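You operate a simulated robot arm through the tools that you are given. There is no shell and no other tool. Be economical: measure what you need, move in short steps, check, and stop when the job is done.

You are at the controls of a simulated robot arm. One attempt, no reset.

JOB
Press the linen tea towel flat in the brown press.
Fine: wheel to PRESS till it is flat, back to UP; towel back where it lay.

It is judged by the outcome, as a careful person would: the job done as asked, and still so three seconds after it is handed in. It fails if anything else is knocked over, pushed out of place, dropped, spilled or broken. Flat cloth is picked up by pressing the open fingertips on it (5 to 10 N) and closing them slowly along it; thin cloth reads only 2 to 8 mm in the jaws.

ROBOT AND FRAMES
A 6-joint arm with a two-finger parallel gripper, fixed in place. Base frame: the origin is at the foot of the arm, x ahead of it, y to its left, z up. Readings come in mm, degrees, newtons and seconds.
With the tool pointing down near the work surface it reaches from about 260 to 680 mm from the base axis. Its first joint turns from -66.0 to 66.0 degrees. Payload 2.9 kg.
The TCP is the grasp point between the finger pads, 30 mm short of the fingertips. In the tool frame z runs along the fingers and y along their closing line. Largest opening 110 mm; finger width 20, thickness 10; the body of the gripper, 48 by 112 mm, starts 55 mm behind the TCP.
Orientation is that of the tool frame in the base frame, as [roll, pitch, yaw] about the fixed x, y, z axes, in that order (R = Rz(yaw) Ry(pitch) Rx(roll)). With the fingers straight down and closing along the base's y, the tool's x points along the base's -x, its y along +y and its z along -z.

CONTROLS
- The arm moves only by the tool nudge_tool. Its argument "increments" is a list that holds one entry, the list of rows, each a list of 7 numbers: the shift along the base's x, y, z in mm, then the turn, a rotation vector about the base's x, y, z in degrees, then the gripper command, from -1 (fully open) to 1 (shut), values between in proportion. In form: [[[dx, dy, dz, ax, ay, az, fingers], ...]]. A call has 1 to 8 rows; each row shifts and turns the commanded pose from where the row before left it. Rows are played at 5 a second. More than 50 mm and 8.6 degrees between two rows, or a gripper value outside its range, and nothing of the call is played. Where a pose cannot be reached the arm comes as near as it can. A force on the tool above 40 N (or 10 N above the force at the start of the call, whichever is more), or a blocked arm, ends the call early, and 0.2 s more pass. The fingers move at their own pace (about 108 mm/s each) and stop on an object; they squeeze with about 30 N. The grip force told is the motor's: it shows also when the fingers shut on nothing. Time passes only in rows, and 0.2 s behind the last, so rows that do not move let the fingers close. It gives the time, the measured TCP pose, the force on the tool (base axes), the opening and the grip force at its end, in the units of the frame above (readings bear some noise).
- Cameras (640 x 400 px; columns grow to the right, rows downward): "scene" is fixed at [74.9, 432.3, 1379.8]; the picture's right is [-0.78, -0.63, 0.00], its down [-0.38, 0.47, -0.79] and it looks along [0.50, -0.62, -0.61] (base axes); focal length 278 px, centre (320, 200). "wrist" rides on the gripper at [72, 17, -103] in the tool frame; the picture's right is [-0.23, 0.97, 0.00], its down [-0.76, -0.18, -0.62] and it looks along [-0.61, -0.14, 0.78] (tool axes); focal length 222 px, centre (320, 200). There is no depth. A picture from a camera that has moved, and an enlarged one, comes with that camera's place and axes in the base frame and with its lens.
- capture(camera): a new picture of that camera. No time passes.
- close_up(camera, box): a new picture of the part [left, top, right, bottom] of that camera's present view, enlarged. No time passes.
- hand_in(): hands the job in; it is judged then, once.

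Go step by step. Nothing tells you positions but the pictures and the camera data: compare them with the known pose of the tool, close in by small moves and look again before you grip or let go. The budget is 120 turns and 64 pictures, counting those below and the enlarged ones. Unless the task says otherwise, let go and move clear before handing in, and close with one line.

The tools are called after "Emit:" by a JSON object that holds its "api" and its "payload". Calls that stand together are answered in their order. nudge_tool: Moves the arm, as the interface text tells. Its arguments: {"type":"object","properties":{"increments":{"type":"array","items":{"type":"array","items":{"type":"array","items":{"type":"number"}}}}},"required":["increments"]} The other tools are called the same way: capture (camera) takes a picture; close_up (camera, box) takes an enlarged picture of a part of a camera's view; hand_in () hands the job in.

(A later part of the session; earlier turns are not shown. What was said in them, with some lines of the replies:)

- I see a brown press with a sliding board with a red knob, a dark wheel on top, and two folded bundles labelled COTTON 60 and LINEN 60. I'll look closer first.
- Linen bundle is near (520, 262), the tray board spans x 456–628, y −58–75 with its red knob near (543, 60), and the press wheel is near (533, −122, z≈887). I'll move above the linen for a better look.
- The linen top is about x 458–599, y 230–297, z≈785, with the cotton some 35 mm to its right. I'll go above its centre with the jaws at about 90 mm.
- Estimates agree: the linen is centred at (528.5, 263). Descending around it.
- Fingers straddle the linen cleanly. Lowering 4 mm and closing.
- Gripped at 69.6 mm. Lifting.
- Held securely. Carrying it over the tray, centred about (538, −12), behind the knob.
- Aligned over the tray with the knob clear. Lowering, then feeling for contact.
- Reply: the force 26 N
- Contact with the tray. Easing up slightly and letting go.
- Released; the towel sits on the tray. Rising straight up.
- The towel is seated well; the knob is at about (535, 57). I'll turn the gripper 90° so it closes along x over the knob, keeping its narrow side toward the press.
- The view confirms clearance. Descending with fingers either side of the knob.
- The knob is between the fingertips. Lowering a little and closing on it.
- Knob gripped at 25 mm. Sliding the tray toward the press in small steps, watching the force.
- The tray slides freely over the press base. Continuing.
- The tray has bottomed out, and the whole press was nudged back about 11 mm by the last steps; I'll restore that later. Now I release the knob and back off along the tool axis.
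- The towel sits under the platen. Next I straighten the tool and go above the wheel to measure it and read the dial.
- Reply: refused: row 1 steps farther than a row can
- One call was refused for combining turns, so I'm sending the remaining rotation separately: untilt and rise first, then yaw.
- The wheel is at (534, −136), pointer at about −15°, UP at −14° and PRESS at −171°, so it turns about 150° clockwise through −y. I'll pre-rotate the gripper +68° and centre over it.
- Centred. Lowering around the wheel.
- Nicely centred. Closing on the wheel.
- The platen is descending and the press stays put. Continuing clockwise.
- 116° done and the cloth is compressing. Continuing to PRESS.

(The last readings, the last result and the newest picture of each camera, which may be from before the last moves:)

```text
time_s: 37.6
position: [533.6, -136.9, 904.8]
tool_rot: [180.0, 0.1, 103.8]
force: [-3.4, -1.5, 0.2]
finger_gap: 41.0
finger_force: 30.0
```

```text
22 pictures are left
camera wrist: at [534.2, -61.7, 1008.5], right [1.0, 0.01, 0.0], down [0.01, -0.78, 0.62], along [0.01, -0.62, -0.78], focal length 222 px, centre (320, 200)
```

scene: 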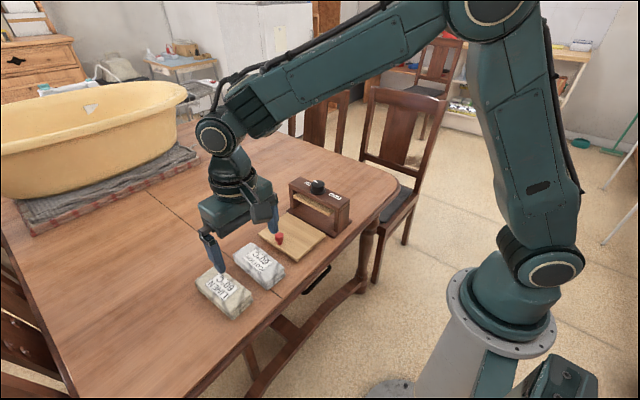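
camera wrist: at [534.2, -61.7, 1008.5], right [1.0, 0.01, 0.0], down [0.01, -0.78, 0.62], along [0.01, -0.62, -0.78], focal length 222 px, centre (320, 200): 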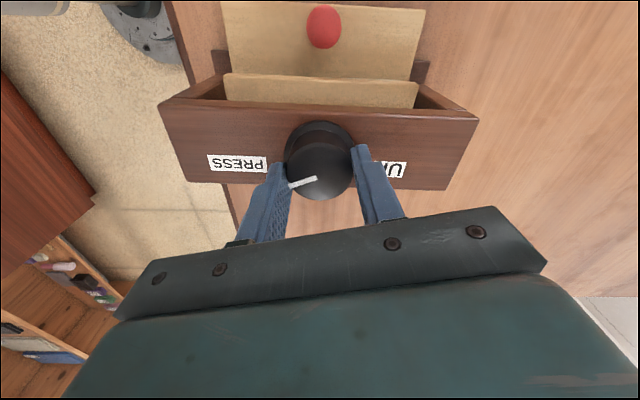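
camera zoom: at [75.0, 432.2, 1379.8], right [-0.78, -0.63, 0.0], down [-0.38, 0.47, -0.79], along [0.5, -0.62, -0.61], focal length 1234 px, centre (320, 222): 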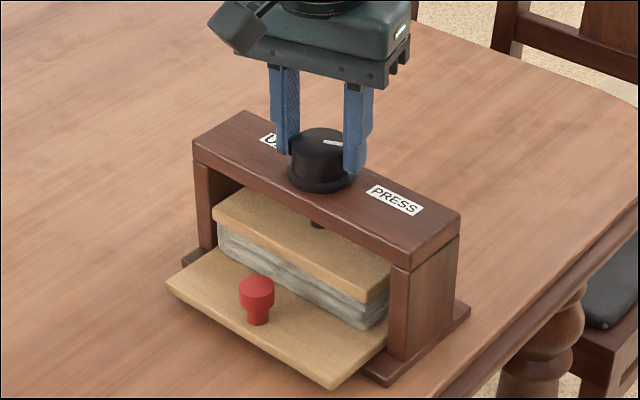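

No slip: the pointer is at about −160°, nearly at PRESS. Turning the last few degrees and holding.

Emit:
{"api": "nudge_tool", "payload": {"increments": [[[0, 0, 0, 0, 0, -3, 0.5], [0, 0, 0, 0, 0, -3, 0.5], [0, 0, 0, 0, 0, -3, 0.5], [0, 0, 0, 0, 0, 0, 0.5], [0, 0, 0, 0, 0, 0, 0.5], [0, 0, 0, 0, 0, 0, 0.5], [0, 0, 0, 0, 0, 0, 0.5], [0, 0, 0, 0, 0, 0, 0.5]]]}}

Emit:
{"api": "capture", "payload": {"camera": "wrist"}}

Emit:
{"api": "close_up", "payload": {"camera": "scene", "box": [260, 150, 380, 240]}}

```text
time_s: 39.4
position: [534.8, -135.8, 904.3]
tool_rot: [179.9, 0.1, 95.0]
force: [-12.4, 0.3, 12.4]
finger_gap: 41.3
finger_force: 29.6
```

```text
21 pictures are left
camera wrist: at [545.5, -62.4, 1008.6], right [0.99, -0.14, 0.0], down [-0.11, -0.77, 0.62], along [-0.09, -0.62, -0.78], focal length 222 px, centre (320, 200)
```

wrist: 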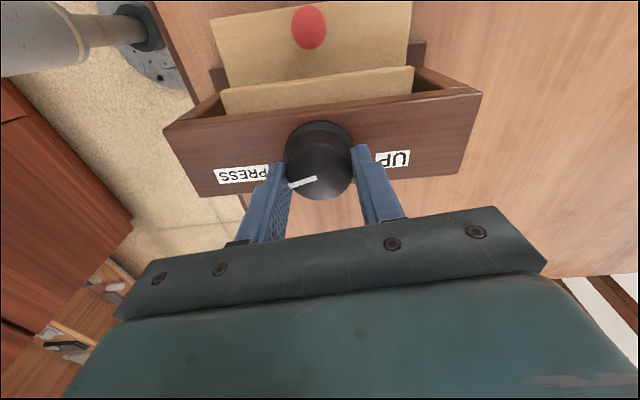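

```text
4.44 times, centred on (320, 195) of scene
camera zoom: at [74.4, 432.4, 1379.8], right [-0.78, -0.63, 0.0], down [-0.38, 0.47, -0.79], along [0.5, -0.62, -0.61], focal length 1234 px, centre (320, 222)
```

zoom: 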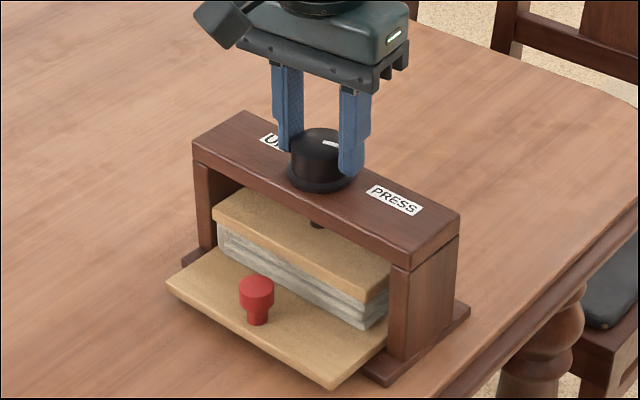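

The pointer is at PRESS with resistance building. Holding there a few seconds, then rechecking the cloth.

Emit:
{"api": "nudge_tool", "payload": {"increments": [[[0, 0, 0, 0, 0, -2, 0.5], [0, 0, 0, 0, 0, 0, 0.5], [0, 0, 0, 0, 0, 0, 0.5], [0, 0, 0, 0, 0, 0, 0.5], [0, 0, 0, 0, 0, 0, 0.5], [0, 0, 0, 0, 0, 0, 0.5], [0, 0, 0, 0, 0, 0, 0.5], [0, 0, 0, 0, 0, 0, 0.5]]]}}

Emit:
{"api": "nudge_tool", "payload": {"increments": [[[0, 0, 0, 0, 0, 0, 0.5], [0, 0, 0, 0, 0, 0, 0.5], [0, 0, 0, 0, 0, 0, 0.5], [0, 0, 0, 0, 0, 0, 0.5], [0, 0, 0, 0, 0, 0, 0.5], [0, 0, 0, 0, 0, 0, 0.5], [0, 0, 0, 0, 0, 0, 0.5], [0, 0, 0, 0, 0, 0, 0.5]]]}}

Emit:
{"api": "close_up", "payload": {"camera": "scene", "box": [290, 180, 350, 225]}}

```text
time_s: 41.2
position: [535.5, -137.1, 904.5]
tool_rot: [179.8, 0.0, 93.0]
force: [-10.0, -7.6, 6.9]
finger_gap: 41.0
finger_force: 29.4
```

```text
time_s: 43.0
position: [536.1, -137.0, 904.6]
tool_rot: [179.9, -0.1, 93.0]
force: [-6.8, -8.3, 4.2]
finger_gap: 41.0
finger_force: 30.5
```

```text
8.89 times, centred on (320, 202) of scene
camera zoom: at [74.7, 432.1, 1379.9], right [-0.78, -0.63, 0.0], down [-0.38, 0.47, -0.79], along [0.5, -0.62, -0.61], focal length 2468 px, centre (320, 178)
```

zoom: 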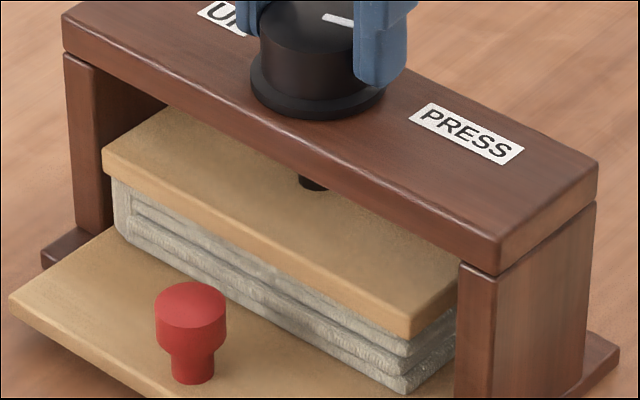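

The cloth looks evenly compressed. Now turning the wheel back counterclockwise to UP.

Emit:
{"api": "nudge_tool", "payload": {"increments": [[[0, 0, 0, 0, 0, 4, 0.5], [0, 0, 0, 0, 0, 8, 0.5], [0, 0, 0, 0, 0, 8, 0.5], [0, 0, 0, 0, 0, 8, 0.5], [0, 0, 0, 0, 0, 8, 0.5], [0, 0, 0, 0, 0, 8, 0.5], [0, 0, 0, 0, 0, 8, 0.5]]]}}

Emit:
{"api": "nudge_tool", "payload": {"increments": [[[0, 0, 0, 0, 0, 8, 0.5], [0, 0, 0, 0, 0, 8, 0.5], [0, 0, 0, 0, 0, 8, 0.5], [0, 0, 0, 0, 0, 8, 0.5], [0, 0, 0, 0, 0, 8, 0.5], [0, 0, 0, 0, 0, 8, 0.5]]]}}

Emit:
{"api": "nudge_tool", "payload": {"increments": [[[0, 0, 0, 0, 0, 8, 0.5], [0, 0, 0, 0, 0, 8, 0.5], [0, 0, 0, 0, 0, 8, 0.5], [0, 0, 0, 0, 0, 8, 0.5], [0, 0, 0, 0, 0, 8, 0.5], [0, 0, 0, 0, 0, 8, 0.5]]]}}

Emit:
{"api": "close_up", "payload": {"camera": "scene", "box": [260, 150, 380, 240]}}

Emit:
{"api": "capture", "payload": {"camera": "wrist"}}

```text
time_s: 44.6
position: [535.7, -135.3, 904.2]
tool_rot: [180.0, -0.1, 145.2]
force: [6.1, 3.4, 0.6]
finger_gap: 41.0
finger_force: 29.5
```

```text
time_s: 46.0
position: [534.5, -135.0, 905.2]
tool_rot: [180.0, -0.2, -166.8]
force: [-0.1, -0.4, 0.1]
finger_gap: 41.1
finger_force: 30.3
```

```text
time_s: 47.4
position: [535.6, -135.5, 905.8]
tool_rot: [180.0, -0.1, -118.8]
force: [-4.9, 2.3, 0.0]
finger_gap: 40.9
finger_force: 29.3
```

```text
4.44 times, centred on (320, 195) of scene
camera zoom: at [74.9, 432.3, 1379.8], right [-0.78, -0.63, 0.0], down [-0.38, 0.47, -0.79], along [0.5, -0.62, -0.61], focal length 1234 px, centre (320, 222)
```

zoom: 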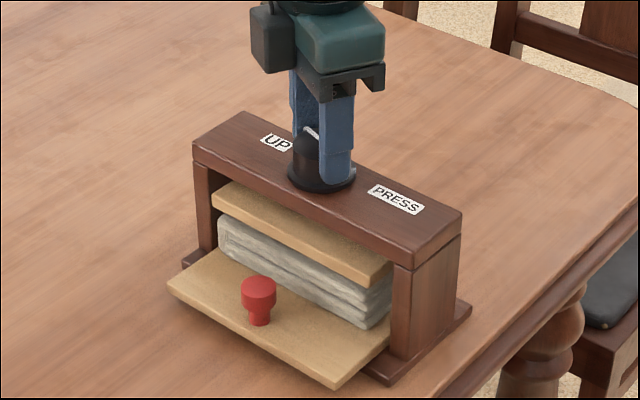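

```text
17 pictures are left
camera wrist: at [485.2, -190.3, 1008.6], right [-0.74, 0.67, 0.0], down [0.52, 0.58, 0.62], along [0.42, 0.46, -0.78], focal length 222 px, centre (320, 200)
```

wrist: 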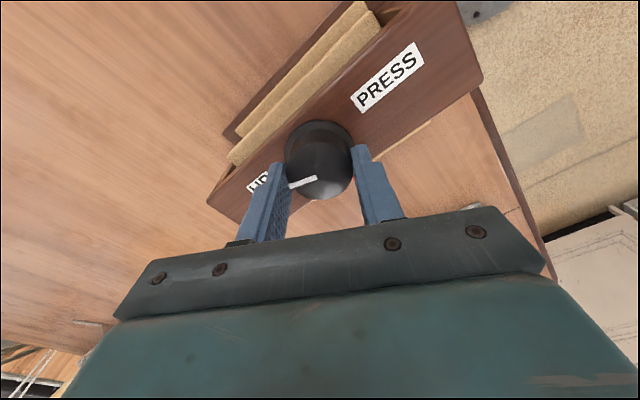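

Nearly at UP. Turning the last 7°, then releasing and lifting.

Emit:
{"api": "nudge_tool", "payload": {"increments": [[[0, 0, 0, 0, 0, 4, 0.5], [0, 0, 0, 0, 0, 3, 0.5], [0, 0, 0, 0, 0, 0, 0.3], [0, 0, 0, 0, 0, 0, 0], [0, 0, 0, 0, 0, 0, -0.27], [0, 0, 35, 0, 0, 0, -0.27], [0, 0, 45, 0, 0, 0, -0.27], [0, 0, 30, 0, 0, 0, -0.27]]]}}

Emit:
{"api": "close_up", "payload": {"camera": "scene", "box": [260, 150, 380, 240]}}

```text
time_s: 49.2
position: [533.0, -134.6, 1016.4]
tool_rot: [-180.0, 0.1, -112.1]
force: [0.7, 0.4, -0.6]
finger_gap: 69.9
finger_force: 0.1
```

```text
4.44 times, centred on (320, 195) of scene
camera zoom: at [74.9, 432.3, 1379.8], right [-0.78, -0.63, 0.0], down [-0.38, 0.47, -0.79], along [0.5, -0.62, -0.61], focal length 1234 px, centre (320, 222)
```

zoom: 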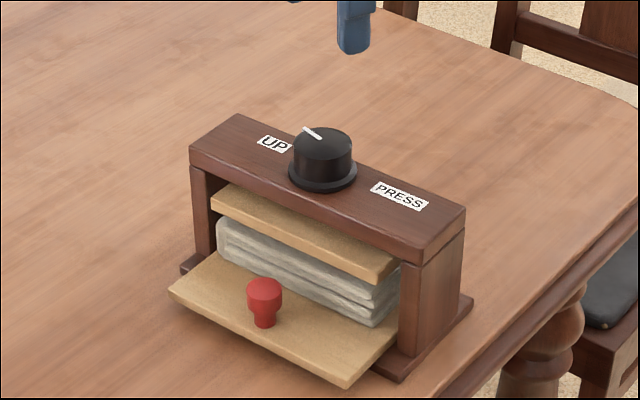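

The wheel is at UP and the cloth looks smooth, but the press has been pushed back about 9 mm and turned about 2.4°. I'll grip its top bar beside the wheel and set it back; first I reorient above that spot.

Emit:
{"api": "nudge_tool", "payload": {"increments": [[[-8, 0, 0, 0, 0, -8.2, -0.7], [-8, 0, 0, 0, 0, -8.2, -0.7], [-8, 0, 0, 0, 0, -8.2, -0.7], [-8, 0, 0, 0, 0, -8.2, -0.7], [-8, 0, 0, 0, 0, -8.2, -0.7], [-8, 0, 0, 0, 0, -8.2, -0.7], [-8, 0, 0, 0, 0, -8.2, -0.7], [-7, -2, 0, 0, 0, -8.2, -0.7]]]}}

Emit:
{"api": "nudge_tool", "payload": {"increments": [[[0, 0, -40, 0, 0, 0, -0.7], [0, 0, -40, 0, 0, 0, -0.7]]]}}

Emit:
{"api": "capture", "payload": {"camera": "wrist"}}

```text
time_s: 51.0
position: [471.7, -140.5, 1014.7]
tool_rot: [-179.9, 0.1, -177.8]
force: [-0.4, 1.6, 0.3]
finger_gap: 93.7
finger_force: 0.1
```

```text
time_s: 51.6
position: [470.8, -140.1, 934.7]
tool_rot: [-180.0, 0.0, -177.6]
force: [-0.3, -0.3, -0.6]
finger_gap: 93.5
finger_force: 0.1
```

```text
15 pictures are left
camera wrist: at [398.2, -125.4, 1038.7], right [0.19, 0.98, 0.0], down [0.77, -0.15, 0.62], along [0.61, -0.12, -0.78], focal length 222 px, centre (320, 200)
```

wrist: 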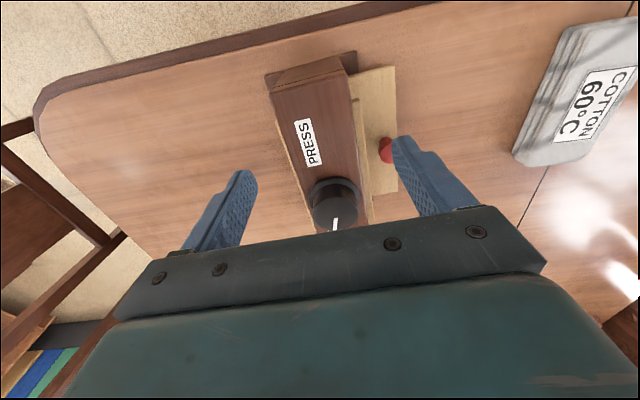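

The bar spans y −166 to −112 here, centred with the jaws. Lowering onto it so only the top bar is between the tips.

Emit:
{"api": "nudge_tool", "payload": {"increments": [[[0, 0, -30, 0, 0, 0, -0.6], [0, 0, -24, 0, 0, 0, -0.6], [0, 0, -5, 0, 0, 0, -0.6], [0, 0, 0, 0, 0, 0, -0.2], [0, 0, 0, 0, 0, 0, 0], [0, 0, 0, 0, 0, 0, 0.1], [0, 0, 0, 0, 0, 0, 0.1]]]}}

Emit:
{"api": "close_up", "payload": {"camera": "scene", "box": [260, 150, 380, 240]}}

```text
time_s: 53.2
position: [472.6, -138.9, 876.1]
tool_rot: [-180.0, -0.1, -177.7]
force: [-0.7, -7.8, 0.1]
finger_gap: 59.9
finger_force: 30.6
```

```text
4.44 times, centred on (320, 195) of scene
camera zoom: at [74.9, 432.1, 1379.9], right [-0.78, -0.63, 0.0], down [-0.38, 0.47, -0.79], along [0.5, -0.62, -0.61], focal length 1234 px, centre (320, 222)
```

zoom: 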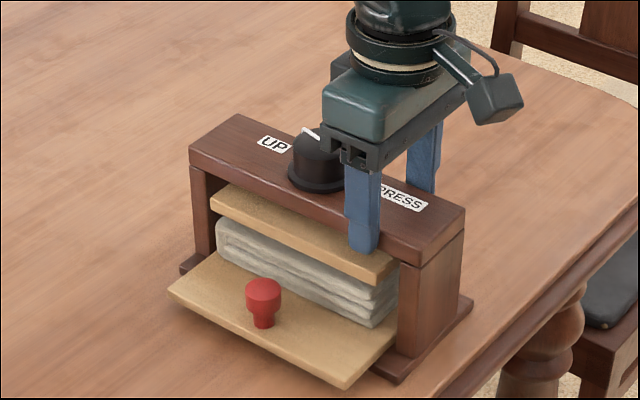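

Bar gripped. Sliding it back +12 mm and −2.4° in small steps.

Emit:
{"api": "nudge_tool", "payload": {"increments": [[[0, 3, 0, 0, 0, -0.6, 0.1], [0.5, 3, 0, 0, 0, -0.6, 0.1], [0.5, 3, 0, 0, 0, -0.6, 0.1], [0, 3, 0, 0, 0, -0.6, 0.1], [0, 0, 0, 0, 0, 0, 0.1]]]}}

Emit:
{"api": "close_up", "payload": {"camera": "scene", "box": [240, 170, 360, 260]}}

```text
time_s: 54.4
position: [472.7, -126.9, 875.8]
tool_rot: [179.9, 0.1, -180.0]
force: [-6.4, -7.8, 5.6]
finger_gap: 59.8
finger_force: 30.6
```

```text
4.44 times, centred on (300, 215) of scene
camera zoom: at [74.7, 432.2, 1379.9], right [-0.78, -0.63, 0.0], down [-0.38, 0.47, -0.79], along [0.5, -0.62, -0.61], focal length 1234 px, centre (409, 133)
```

zoom: 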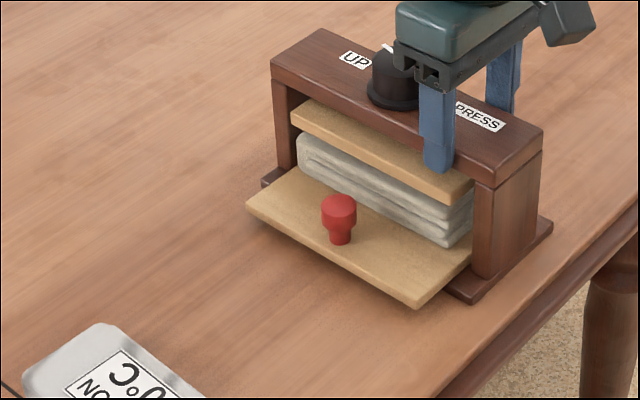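

The press is back exactly on its original pixels. Releasing, lifting, and reorienting for the tray knob.

Emit:
{"api": "nudge_tool", "payload": {"increments": [[[0, 0, 0, 0, 0, 0, -0.2], [0, 0, 0, 0, 0, 0, -0.5], [0, 0, 0, 0, 0, 0, -0.6], [0, 0, 30, 0, 0, 0, -0.6], [0, 0, 40, 0, 0, 0, -0.6], [10, 20, 30, 0, 0, 0, -0.3], [10, 20, 0, 0, 0, -8, -0.1], [10, 20, 0, 0, 0, -8, -0.1]]]}}

Emit:
{"api": "nudge_tool", "payload": {"increments": [[[10, 20, 0, 0, 0, -8, -0.1], [10, 20, 0, 0, 0, -8, -0.1], [10, 10, 0, 0, 0, -8, -0.1], [3, 0, 0, 0, 0, -8, -0.1], [0, 0, 0, 0, 0, -8, -0.1], [0, 0, 0, 0, 0, -8, -0.1], [0, 0, 0, 0, 0, -8, -0.1], [0, 0, 0, 0, 0, -8, -0.1]]]}}

Emit:
{"api": "nudge_tool", "payload": {"increments": [[[0, 0, 0, 0, 0, -8, -0.1], [0, 0, 0, 0, 0, -2, -0.1], [0, 0, 0, -8, 0, 0, -0.1], [0, 0, 0, -8, 0, 0, -0.1], [0, 0, 0, -8, 0, 0, -0.1]]]}}

```text
time_s: 56.2
position: [501.3, -65.6, 975.7]
tool_rot: [-180.0, -0.1, 164.0]
force: [0.1, 0.4, 0.6]
finger_gap: 60.3
finger_force: 0.0
```

```text
time_s: 58.0
position: [535.6, -15.7, 976.3]
tool_rot: [-180.0, 0.0, 99.9]
force: [0.3, -0.3, 0.0]
finger_gap: 60.6
finger_force: 0.0
```

```text
time_s: 59.2
position: [536.4, -16.3, 976.0]
tool_rot: [-179.9, 24.1, 90.0]
force: [0.0, 0.7, -0.5]
finger_gap: 60.3
finger_force: 0.1
```

Emit:
{"api": "nudge_tool", "payload": {"increments": [[[0, 5, -45, 0, 0, 0, -0.1], [0, -5, -45, 0, 0, 0, -0.1], [-0.5, -12, -40, 0, 0, 0, -0.1], [0, -11, -20, 0, 0, 0, -0.1]]]}}

Emit:
{"api": "capture", "payload": {"camera": "wrist"}}

```text
time_s: 60.2
position: [533.9, -40.8, 824.7]
tool_rot: [-179.9, 24.0, 90.0]
force: [-0.5, -0.1, 0.0]
finger_gap: 60.3
finger_force: 0.2
```

```text
12 pictures are left
camera wrist: at [551.1, 67.9, 889.2], right [0.97, -0.21, 0.09], down [-0.18, -0.44, 0.88], along [-0.14, -0.87, -0.47], focal length 222 px, centre (320, 200)
```

wrist: 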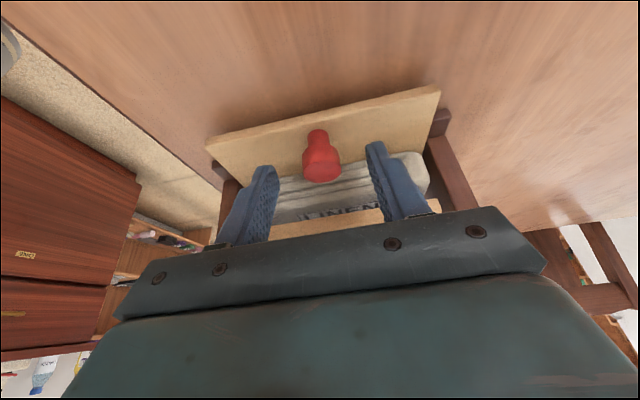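

Emit:
{"api": "nudge_tool", "payload": {"increments": [[[-0.3, -5, -8, 0, 0, 0, -0.1], [0, -4.5, -7, 0, 0, 0, -0.1], [0, 0, 0, 0, 0, 0, 0.3], [0, 0, 0, 0, 0, 0, 0.6], [0, 0, 0, 0, 0, 0, 0.8], [0, 0, 0, 0, 0, 0, 0.8]]]}}

```text
time_s: 61.6
position: [534.6, -49.9, 809.5]
tool_rot: [-179.9, 24.1, 90.0]
force: [-6.3, -0.3, 1.1]
finger_gap: 25.4
finger_force: 29.7
```

Knob gripped. Drawing the tray out gently.

Emit:
{"api": "nudge_tool", "payload": {"increments": [[[-0.6, 4, 0, 0, 0, 0, 0.8], [0, 7, 0, 0, 0, 0, 0.8], [0, 8, 0, 0, 0, 0, 0.8], [0, 8, 0, 0, 0, 0, 0.8], [0, 8, 0, 0, 0, 0, 0.8], [0, 8, 0, 0, 0, 0, 0.8]]]}}

Emit:
{"api": "nudge_tool", "payload": {"increments": [[[0, 8, 0, 0, 0, 0, 0.8], [0, 8, 0, 0, 0, 0, 0.8], [0, 8, 0, 0, 0, 0, 0.8], [0, 8, 0, 0, 0, 0, 0.8], [0, 8, 0, 0, 0, 0, 0.8], [0, 8, 0, 0, 0, 0, 0.8]]]}}

Emit:
{"api": "nudge_tool", "payload": {"increments": [[[0, 6, 0, 0, 0, 0, 0.8], [0, 6, 0, 0, 0, 0, 0.8], [0, 3, 0, 0, 0, 0, 0.8]]]}}

Emit:
{"api": "close_up", "payload": {"camera": "scene", "box": [240, 170, 360, 260]}}

```text
time_s: 63.0
position: [533.5, -6.6, 809.7]
tool_rot: [-179.9, 23.9, 90.1]
force: [0.7, 0.2, 0.5]
finger_gap: 25.5
finger_force: 29.8
```

```text
time_s: 64.4
position: [534.8, 42.2, 811.8]
tool_rot: [-180.0, 24.1, 90.0]
force: [-1.4, 0.4, -0.1]
finger_gap: 25.1
finger_force: 30.2
```

```text
time_s: 65.2
position: [534.8, 56.4, 810.6]
tool_rot: [179.9, 23.9, 89.9]
force: [-2.8, -0.9, -0.6]
finger_gap: 25.1
finger_force: 29.4
```

```text
4.44 times, centred on (300, 215) of scene
camera zoom: at [74.9, 432.3, 1379.8], right [-0.78, -0.63, 0.0], down [-0.38, 0.47, -0.79], along [0.5, -0.62, -0.61], focal length 1234 px, centre (409, 133)
```

zoom: 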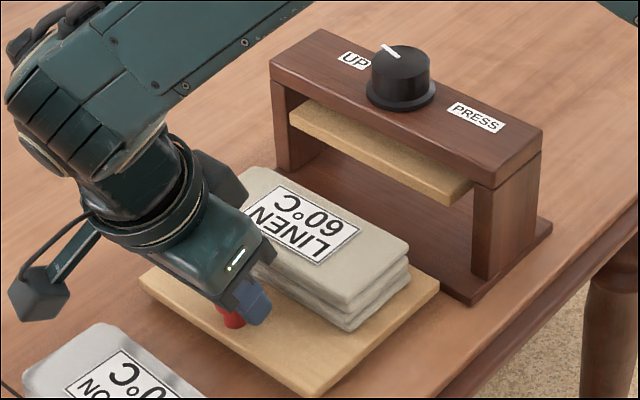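

The wrinkles are gone: the towel is flat. The tray needs about 6–7 mm more to reach its original place.

Emit:
{"api": "nudge_tool", "payload": {"increments": [[[0, 3, 0, 0, 0, 0, 0.8], [0, 3, 0, 0, 0, 0, 0.8], [0, 1, 0, 0, 0, 0, 0.8]]]}}

Emit:
{"api": "close_up", "payload": {"camera": "scene", "box": [240, 170, 360, 260]}}

```text
time_s: 66.0
position: [535.0, 63.4, 810.6]
tool_rot: [-179.9, 24.0, 90.0]
force: [0.1, -4.6, 0.6]
finger_gap: 25.2
finger_force: 30.2
```

```text
4.44 times, centred on (300, 215) of scene
camera zoom: at [75.0, 432.2, 1379.8], right [-0.78, -0.63, 0.0], down [-0.38, 0.47, -0.79], along [0.5, -0.62, -0.61], focal length 1234 px, centre (409, 133)
```

zoom: 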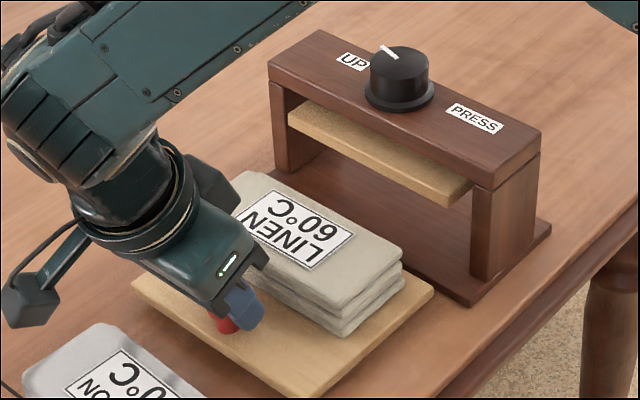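

The tray is back at its stop and the press is within ~2 mm of its start. Releasing the knob and reorienting for the towel.

Emit:
{"api": "nudge_tool", "payload": {"increments": [[[0, 0, 0, 0, 0, 0, 0.3], [0, 0, 0, 0, 0, 0, 0], [0, 0, 0, 0, 0, 0, -0.1], [0, 9, 20, 0, 0, 0, -0.1], [0, 18, 40, 0, 0, 0, -0.1], [0, 18, 40, 0, 0, 0, -0.1], [0, 0, 40, 8, 0, 0, -0.1], [0, -10, 0, 8, 0, 0, -0.1]]]}}

Emit:
{"api": "nudge_tool", "payload": {"increments": [[[0, -10, 0, 8, 0, 0, -0.1], [0, -15, 0, 0, 0, 8.2, -0.1], [0, -15, 0, 0, 0, 8.2, -0.2], [0, -15, 0, 0, 0, 8.2, -0.3], [0, -15, 0, 0, 0, 8.2, -0.4], [0, -15, 0, 0, 0, 8.2, -0.42], [0, -15, 0, 0, 0, 8.2, -0.42], [0, -15, 0, 0, 0, 8.2, -0.42]]]}}

Emit:
{"api": "nudge_tool", "payload": {"increments": [[[0, 0, 0, 0, 0, 8.2, -0.42], [0, 0, 0, 0, 0, 8.2, -0.42], [0, 0, 0, 0, 0, 8.2, -0.42], [0, 0, 0, 0, 0, 8, -0.42]]]}}

Emit:
{"api": "capture", "payload": {"camera": "wrist"}}

```text
time_s: 67.8
position: [535.5, 99.3, 952.0]
tool_rot: [-180.0, 8.0, 90.2]
force: [0.5, -0.4, 0.2]
finger_gap: 60.6
finger_force: 0.1
```

```text
time_s: 69.6
position: [534.9, -17.1, 951.9]
tool_rot: [180.0, 0.1, 147.5]
force: [0.1, 0.2, -0.6]
finger_gap: 78.5
finger_force: 0.1
```

```text
time_s: 70.6
position: [534.6, -16.7, 951.4]
tool_rot: [-180.0, 0.0, -179.8]
force: [0.1, -0.2, 0.1]
finger_gap: 77.9
finger_force: 0.1
```

```text
9 pictures are left
camera wrist: at [461.8, 0.1, 1055.4], right [0.22, 0.97, 0.0], down [0.76, -0.18, 0.62], along [0.61, -0.14, -0.78], focal length 222 px, centre (320, 200)
```

wrist: 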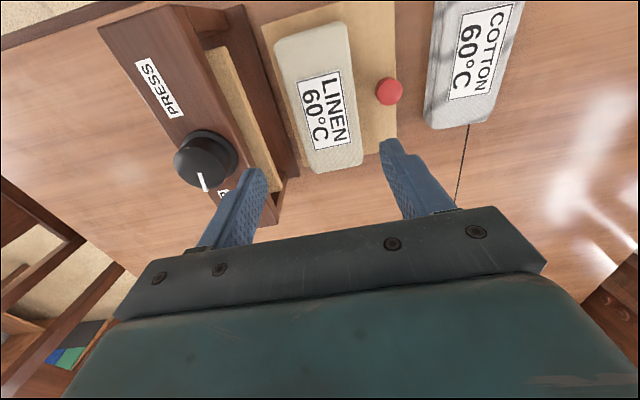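

The towel is smooth and centred at about (540, −10) on the tray. Descending over it.

Emit:
{"api": "nudge_tool", "payload": {"increments": [[[3.5, 6.5, -40, 0, 0, 0, -0.45], [0, 0, -40, 0, 0, 0, -0.45], [0, 0, -30, 0, 0, 0, -0.45]]]}}

Emit:
{"api": "capture", "payload": {"camera": "wrist"}}

```text
time_s: 71.4
position: [540.0, -8.6, 842.1]
tool_rot: [-179.9, 0.0, 180.0]
force: [-0.6, 0.0, 0.3]
finger_gap: 79.6
finger_force: 0.0
```

```text
8 pictures are left
camera wrist: at [467.0, 8.6, 945.4], right [0.23, 0.97, 0.0], down [0.76, -0.18, 0.62], along [0.61, -0.14, -0.78], focal length 222 px, centre (320, 200)
```

wrist: 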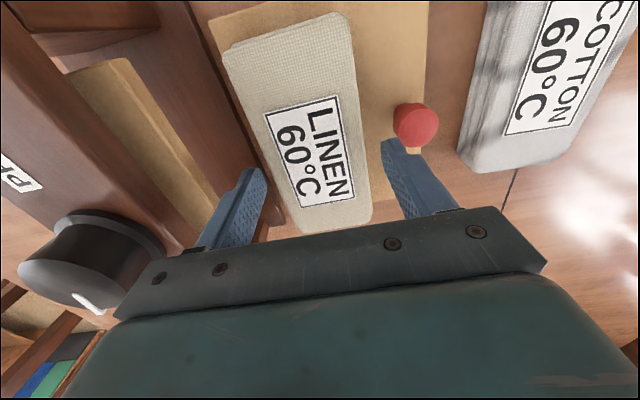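

Aligned within 2 mm. Lowering and gripping.

Emit:
{"api": "nudge_tool", "payload": {"increments": [[[-1, -2, -20, 0, 0, 0, -0.45], [0, 0, -12, 0, 0, 0, -0.45], [0, 0, 0, 0, 0, 0, -0.3], [0, 0, 0, 0, 0, 0, -0.2], [0, 0, 0, 0, 0, 0, 0], [0, 0, 0, 0, 0, 0, 0.2]]]}}

```text
time_s: 72.8
position: [538.5, -11.2, 810.6]
tool_rot: [-179.9, 0.0, 180.0]
force: [-0.1, -0.8, -0.6]
finger_gap: 69.4
finger_force: 30.0
```

Gripped. Lifting clear and carrying it back to its original spot.

Emit:
{"api": "nudge_tool", "payload": {"increments": [[[0, 0, 10, 0, 0, 0, 0.2], [0, 0, 30, 0, 0, 0, 0.2], [0, 0, 40, 0, 0, 0, 0.2], [0, 0, 20, 0, 0, 0, 0.2]]]}}

Emit:
{"api": "nudge_tool", "payload": {"increments": [[[-1.6, 39.2, 0, 0, 0, 0, 0.2], [-1.6, 39.2, 0, 0, 0, 0, 0.2], [-1.6, 39.2, 0, 0, 0, 0, 0.2], [-1.6, 39.2, 0, 0, 0, 0, 0.2], [-1.6, 39.2, 0, 0, 0, 0, 0.2], [-1.6, 39.2, 0, 0, 0, 0, 0.2], [-1.6, 39.2, 0, 0, 0, 0, 0.2], [0, 0, 0, 0, 0, 0, 0.2]]]}}

Emit:
{"api": "capture", "payload": {"camera": "wrist"}}

```text
time_s: 73.8
position: [539.0, -10.5, 911.2]
tool_rot: [180.0, 0.1, 180.0]
force: [-0.1, 0.3, -0.2]
finger_gap: 69.3
finger_force: 30.0
```

```text
time_s: 75.6
position: [525.0, 263.0, 910.9]
tool_rot: [179.9, 0.0, 180.0]
force: [0.6, -0.7, -1.3]
finger_gap: 69.2
finger_force: 29.9
```

```text
7 pictures are left
camera wrist: at [452.6, 280.0, 1014.1], right [0.23, 0.97, 0.0], down [0.76, -0.18, 0.62], along [0.61, -0.14, -0.78], focal length 222 px, centre (320, 200)
```

wrist: 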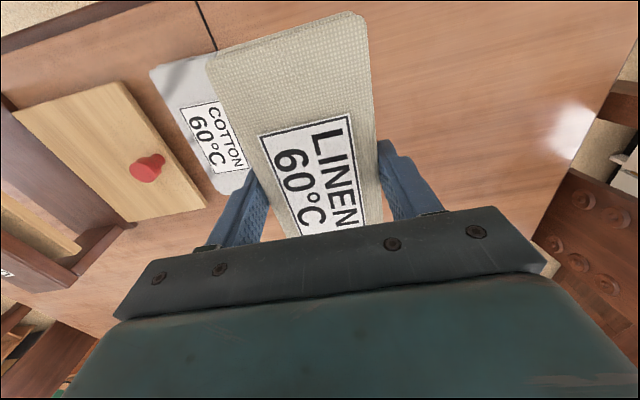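

It matches the original lift view to about 2 mm. Lowering onto the table.

Emit:
{"api": "nudge_tool", "payload": {"increments": [[[2.5, 0.4, -40, 0, 0, 0, 0.2], [0, 0, -40, 0, 0, 0, 0.2], [0, 0, -30, 0, 0, 0, 0.2], [0, 0, -7, 0, 0, 0, 0.2], [0, 0, -3, 0, 0, 0, 0.2], [0, 0, -1.5, 0, 0, 0, 0.2]]]}}

```text
time_s: 77.0
position: [528.8, 262.7, 788.0]
tool_rot: [-180.0, 0.0, 180.0]
force: [-5.4, -0.7, 10.7]
finger_gap: 69.2
finger_force: 30.2
```

Contact with the table. Letting go gently and rising.

Emit:
{"api": "nudge_tool", "payload": {"increments": [[[0, 0, 0.8, 0, 0, 0, 0], [0, 0, 0, 0, 0, 0, -0.3], [0, 0, 0, 0, 0, 0, -0.5], [0, 0, 0, 0, 0, 0, -0.6], [0, 0, 20, 0, 0, 0, -0.6], [0, 0, 40, 0, 0, 0, -0.6], [0, 0, 45, 0, 0, 0, -0.6], [-20, 0, 40, 0, 0, 0, -0.6]]]}}

Emit:
{"api": "nudge_tool", "payload": {"increments": [[[-35, 0, 30, 0, 0, 0, -0.6], [-35, 0, 30, 0, 0, 0, -0.6], [-35, 0, 30, 0, 0, 0, -0.6]]]}}

Emit:
{"api": "capture", "payload": {"camera": "wrist"}}

Emit:
{"api": "close_up", "payload": {"camera": "scene", "box": [180, 160, 380, 330]}}

```text
time_s: 78.8
position: [508.9, 262.4, 935.9]
tool_rot: [179.9, 0.0, 179.9]
force: [-0.8, 0.1, 0.4]
finger_gap: 87.9
finger_force: 0.1
```

```text
time_s: 79.6
position: [405.7, 259.3, 1027.2]
tool_rot: [-179.9, 0.0, 180.0]
force: [0.1, 0.6, 0.2]
finger_gap: 88.0
finger_force: 0.1
```

```text
6 pictures are left
camera wrist: at [334.0, 276.4, 1129.8], right [0.23, 0.97, 0.0], down [0.76, -0.18, 0.62], along [0.61, -0.14, -0.78], focal length 222 px, centre (320, 200)
```

wrist: 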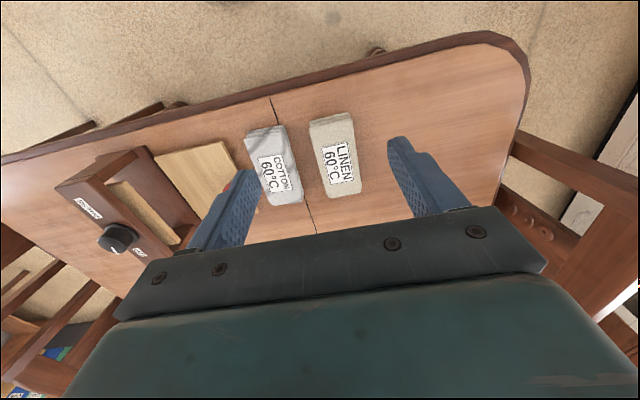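

```text
2.35 times, centred on (280, 245) of scene
camera zoom: at [74.9, 432.3, 1379.8], right [-0.78, -0.63, 0.0], down [-0.38, 0.47, -0.79], along [0.5, -0.62, -0.61], focal length 653 px, centre (414, 94)
```

zoom: 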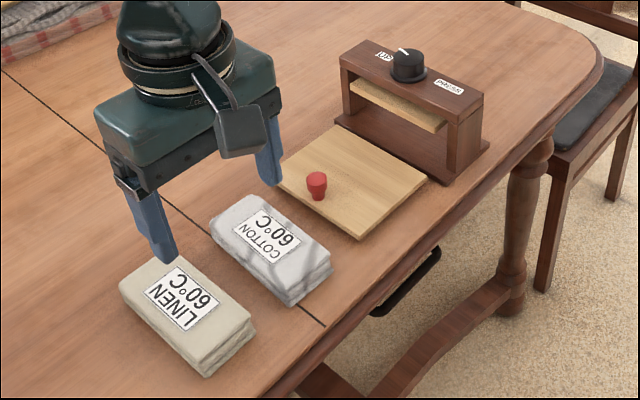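

The linen is flat and back where it lay, the wheel is at UP, and the tray, press and cotton match the starting picture. The gripper is clear, so I'm handing in.

Emit:
{"api": "hand_in", "payload": {}}

```text
The job is handed in.
```

I pressed the linen towel flat and put it back where it lay, with the wheel at UP. The press got pushed about 11 mm and twisted slightly while I worked, and I set it back to within about 2 mm of where it started.
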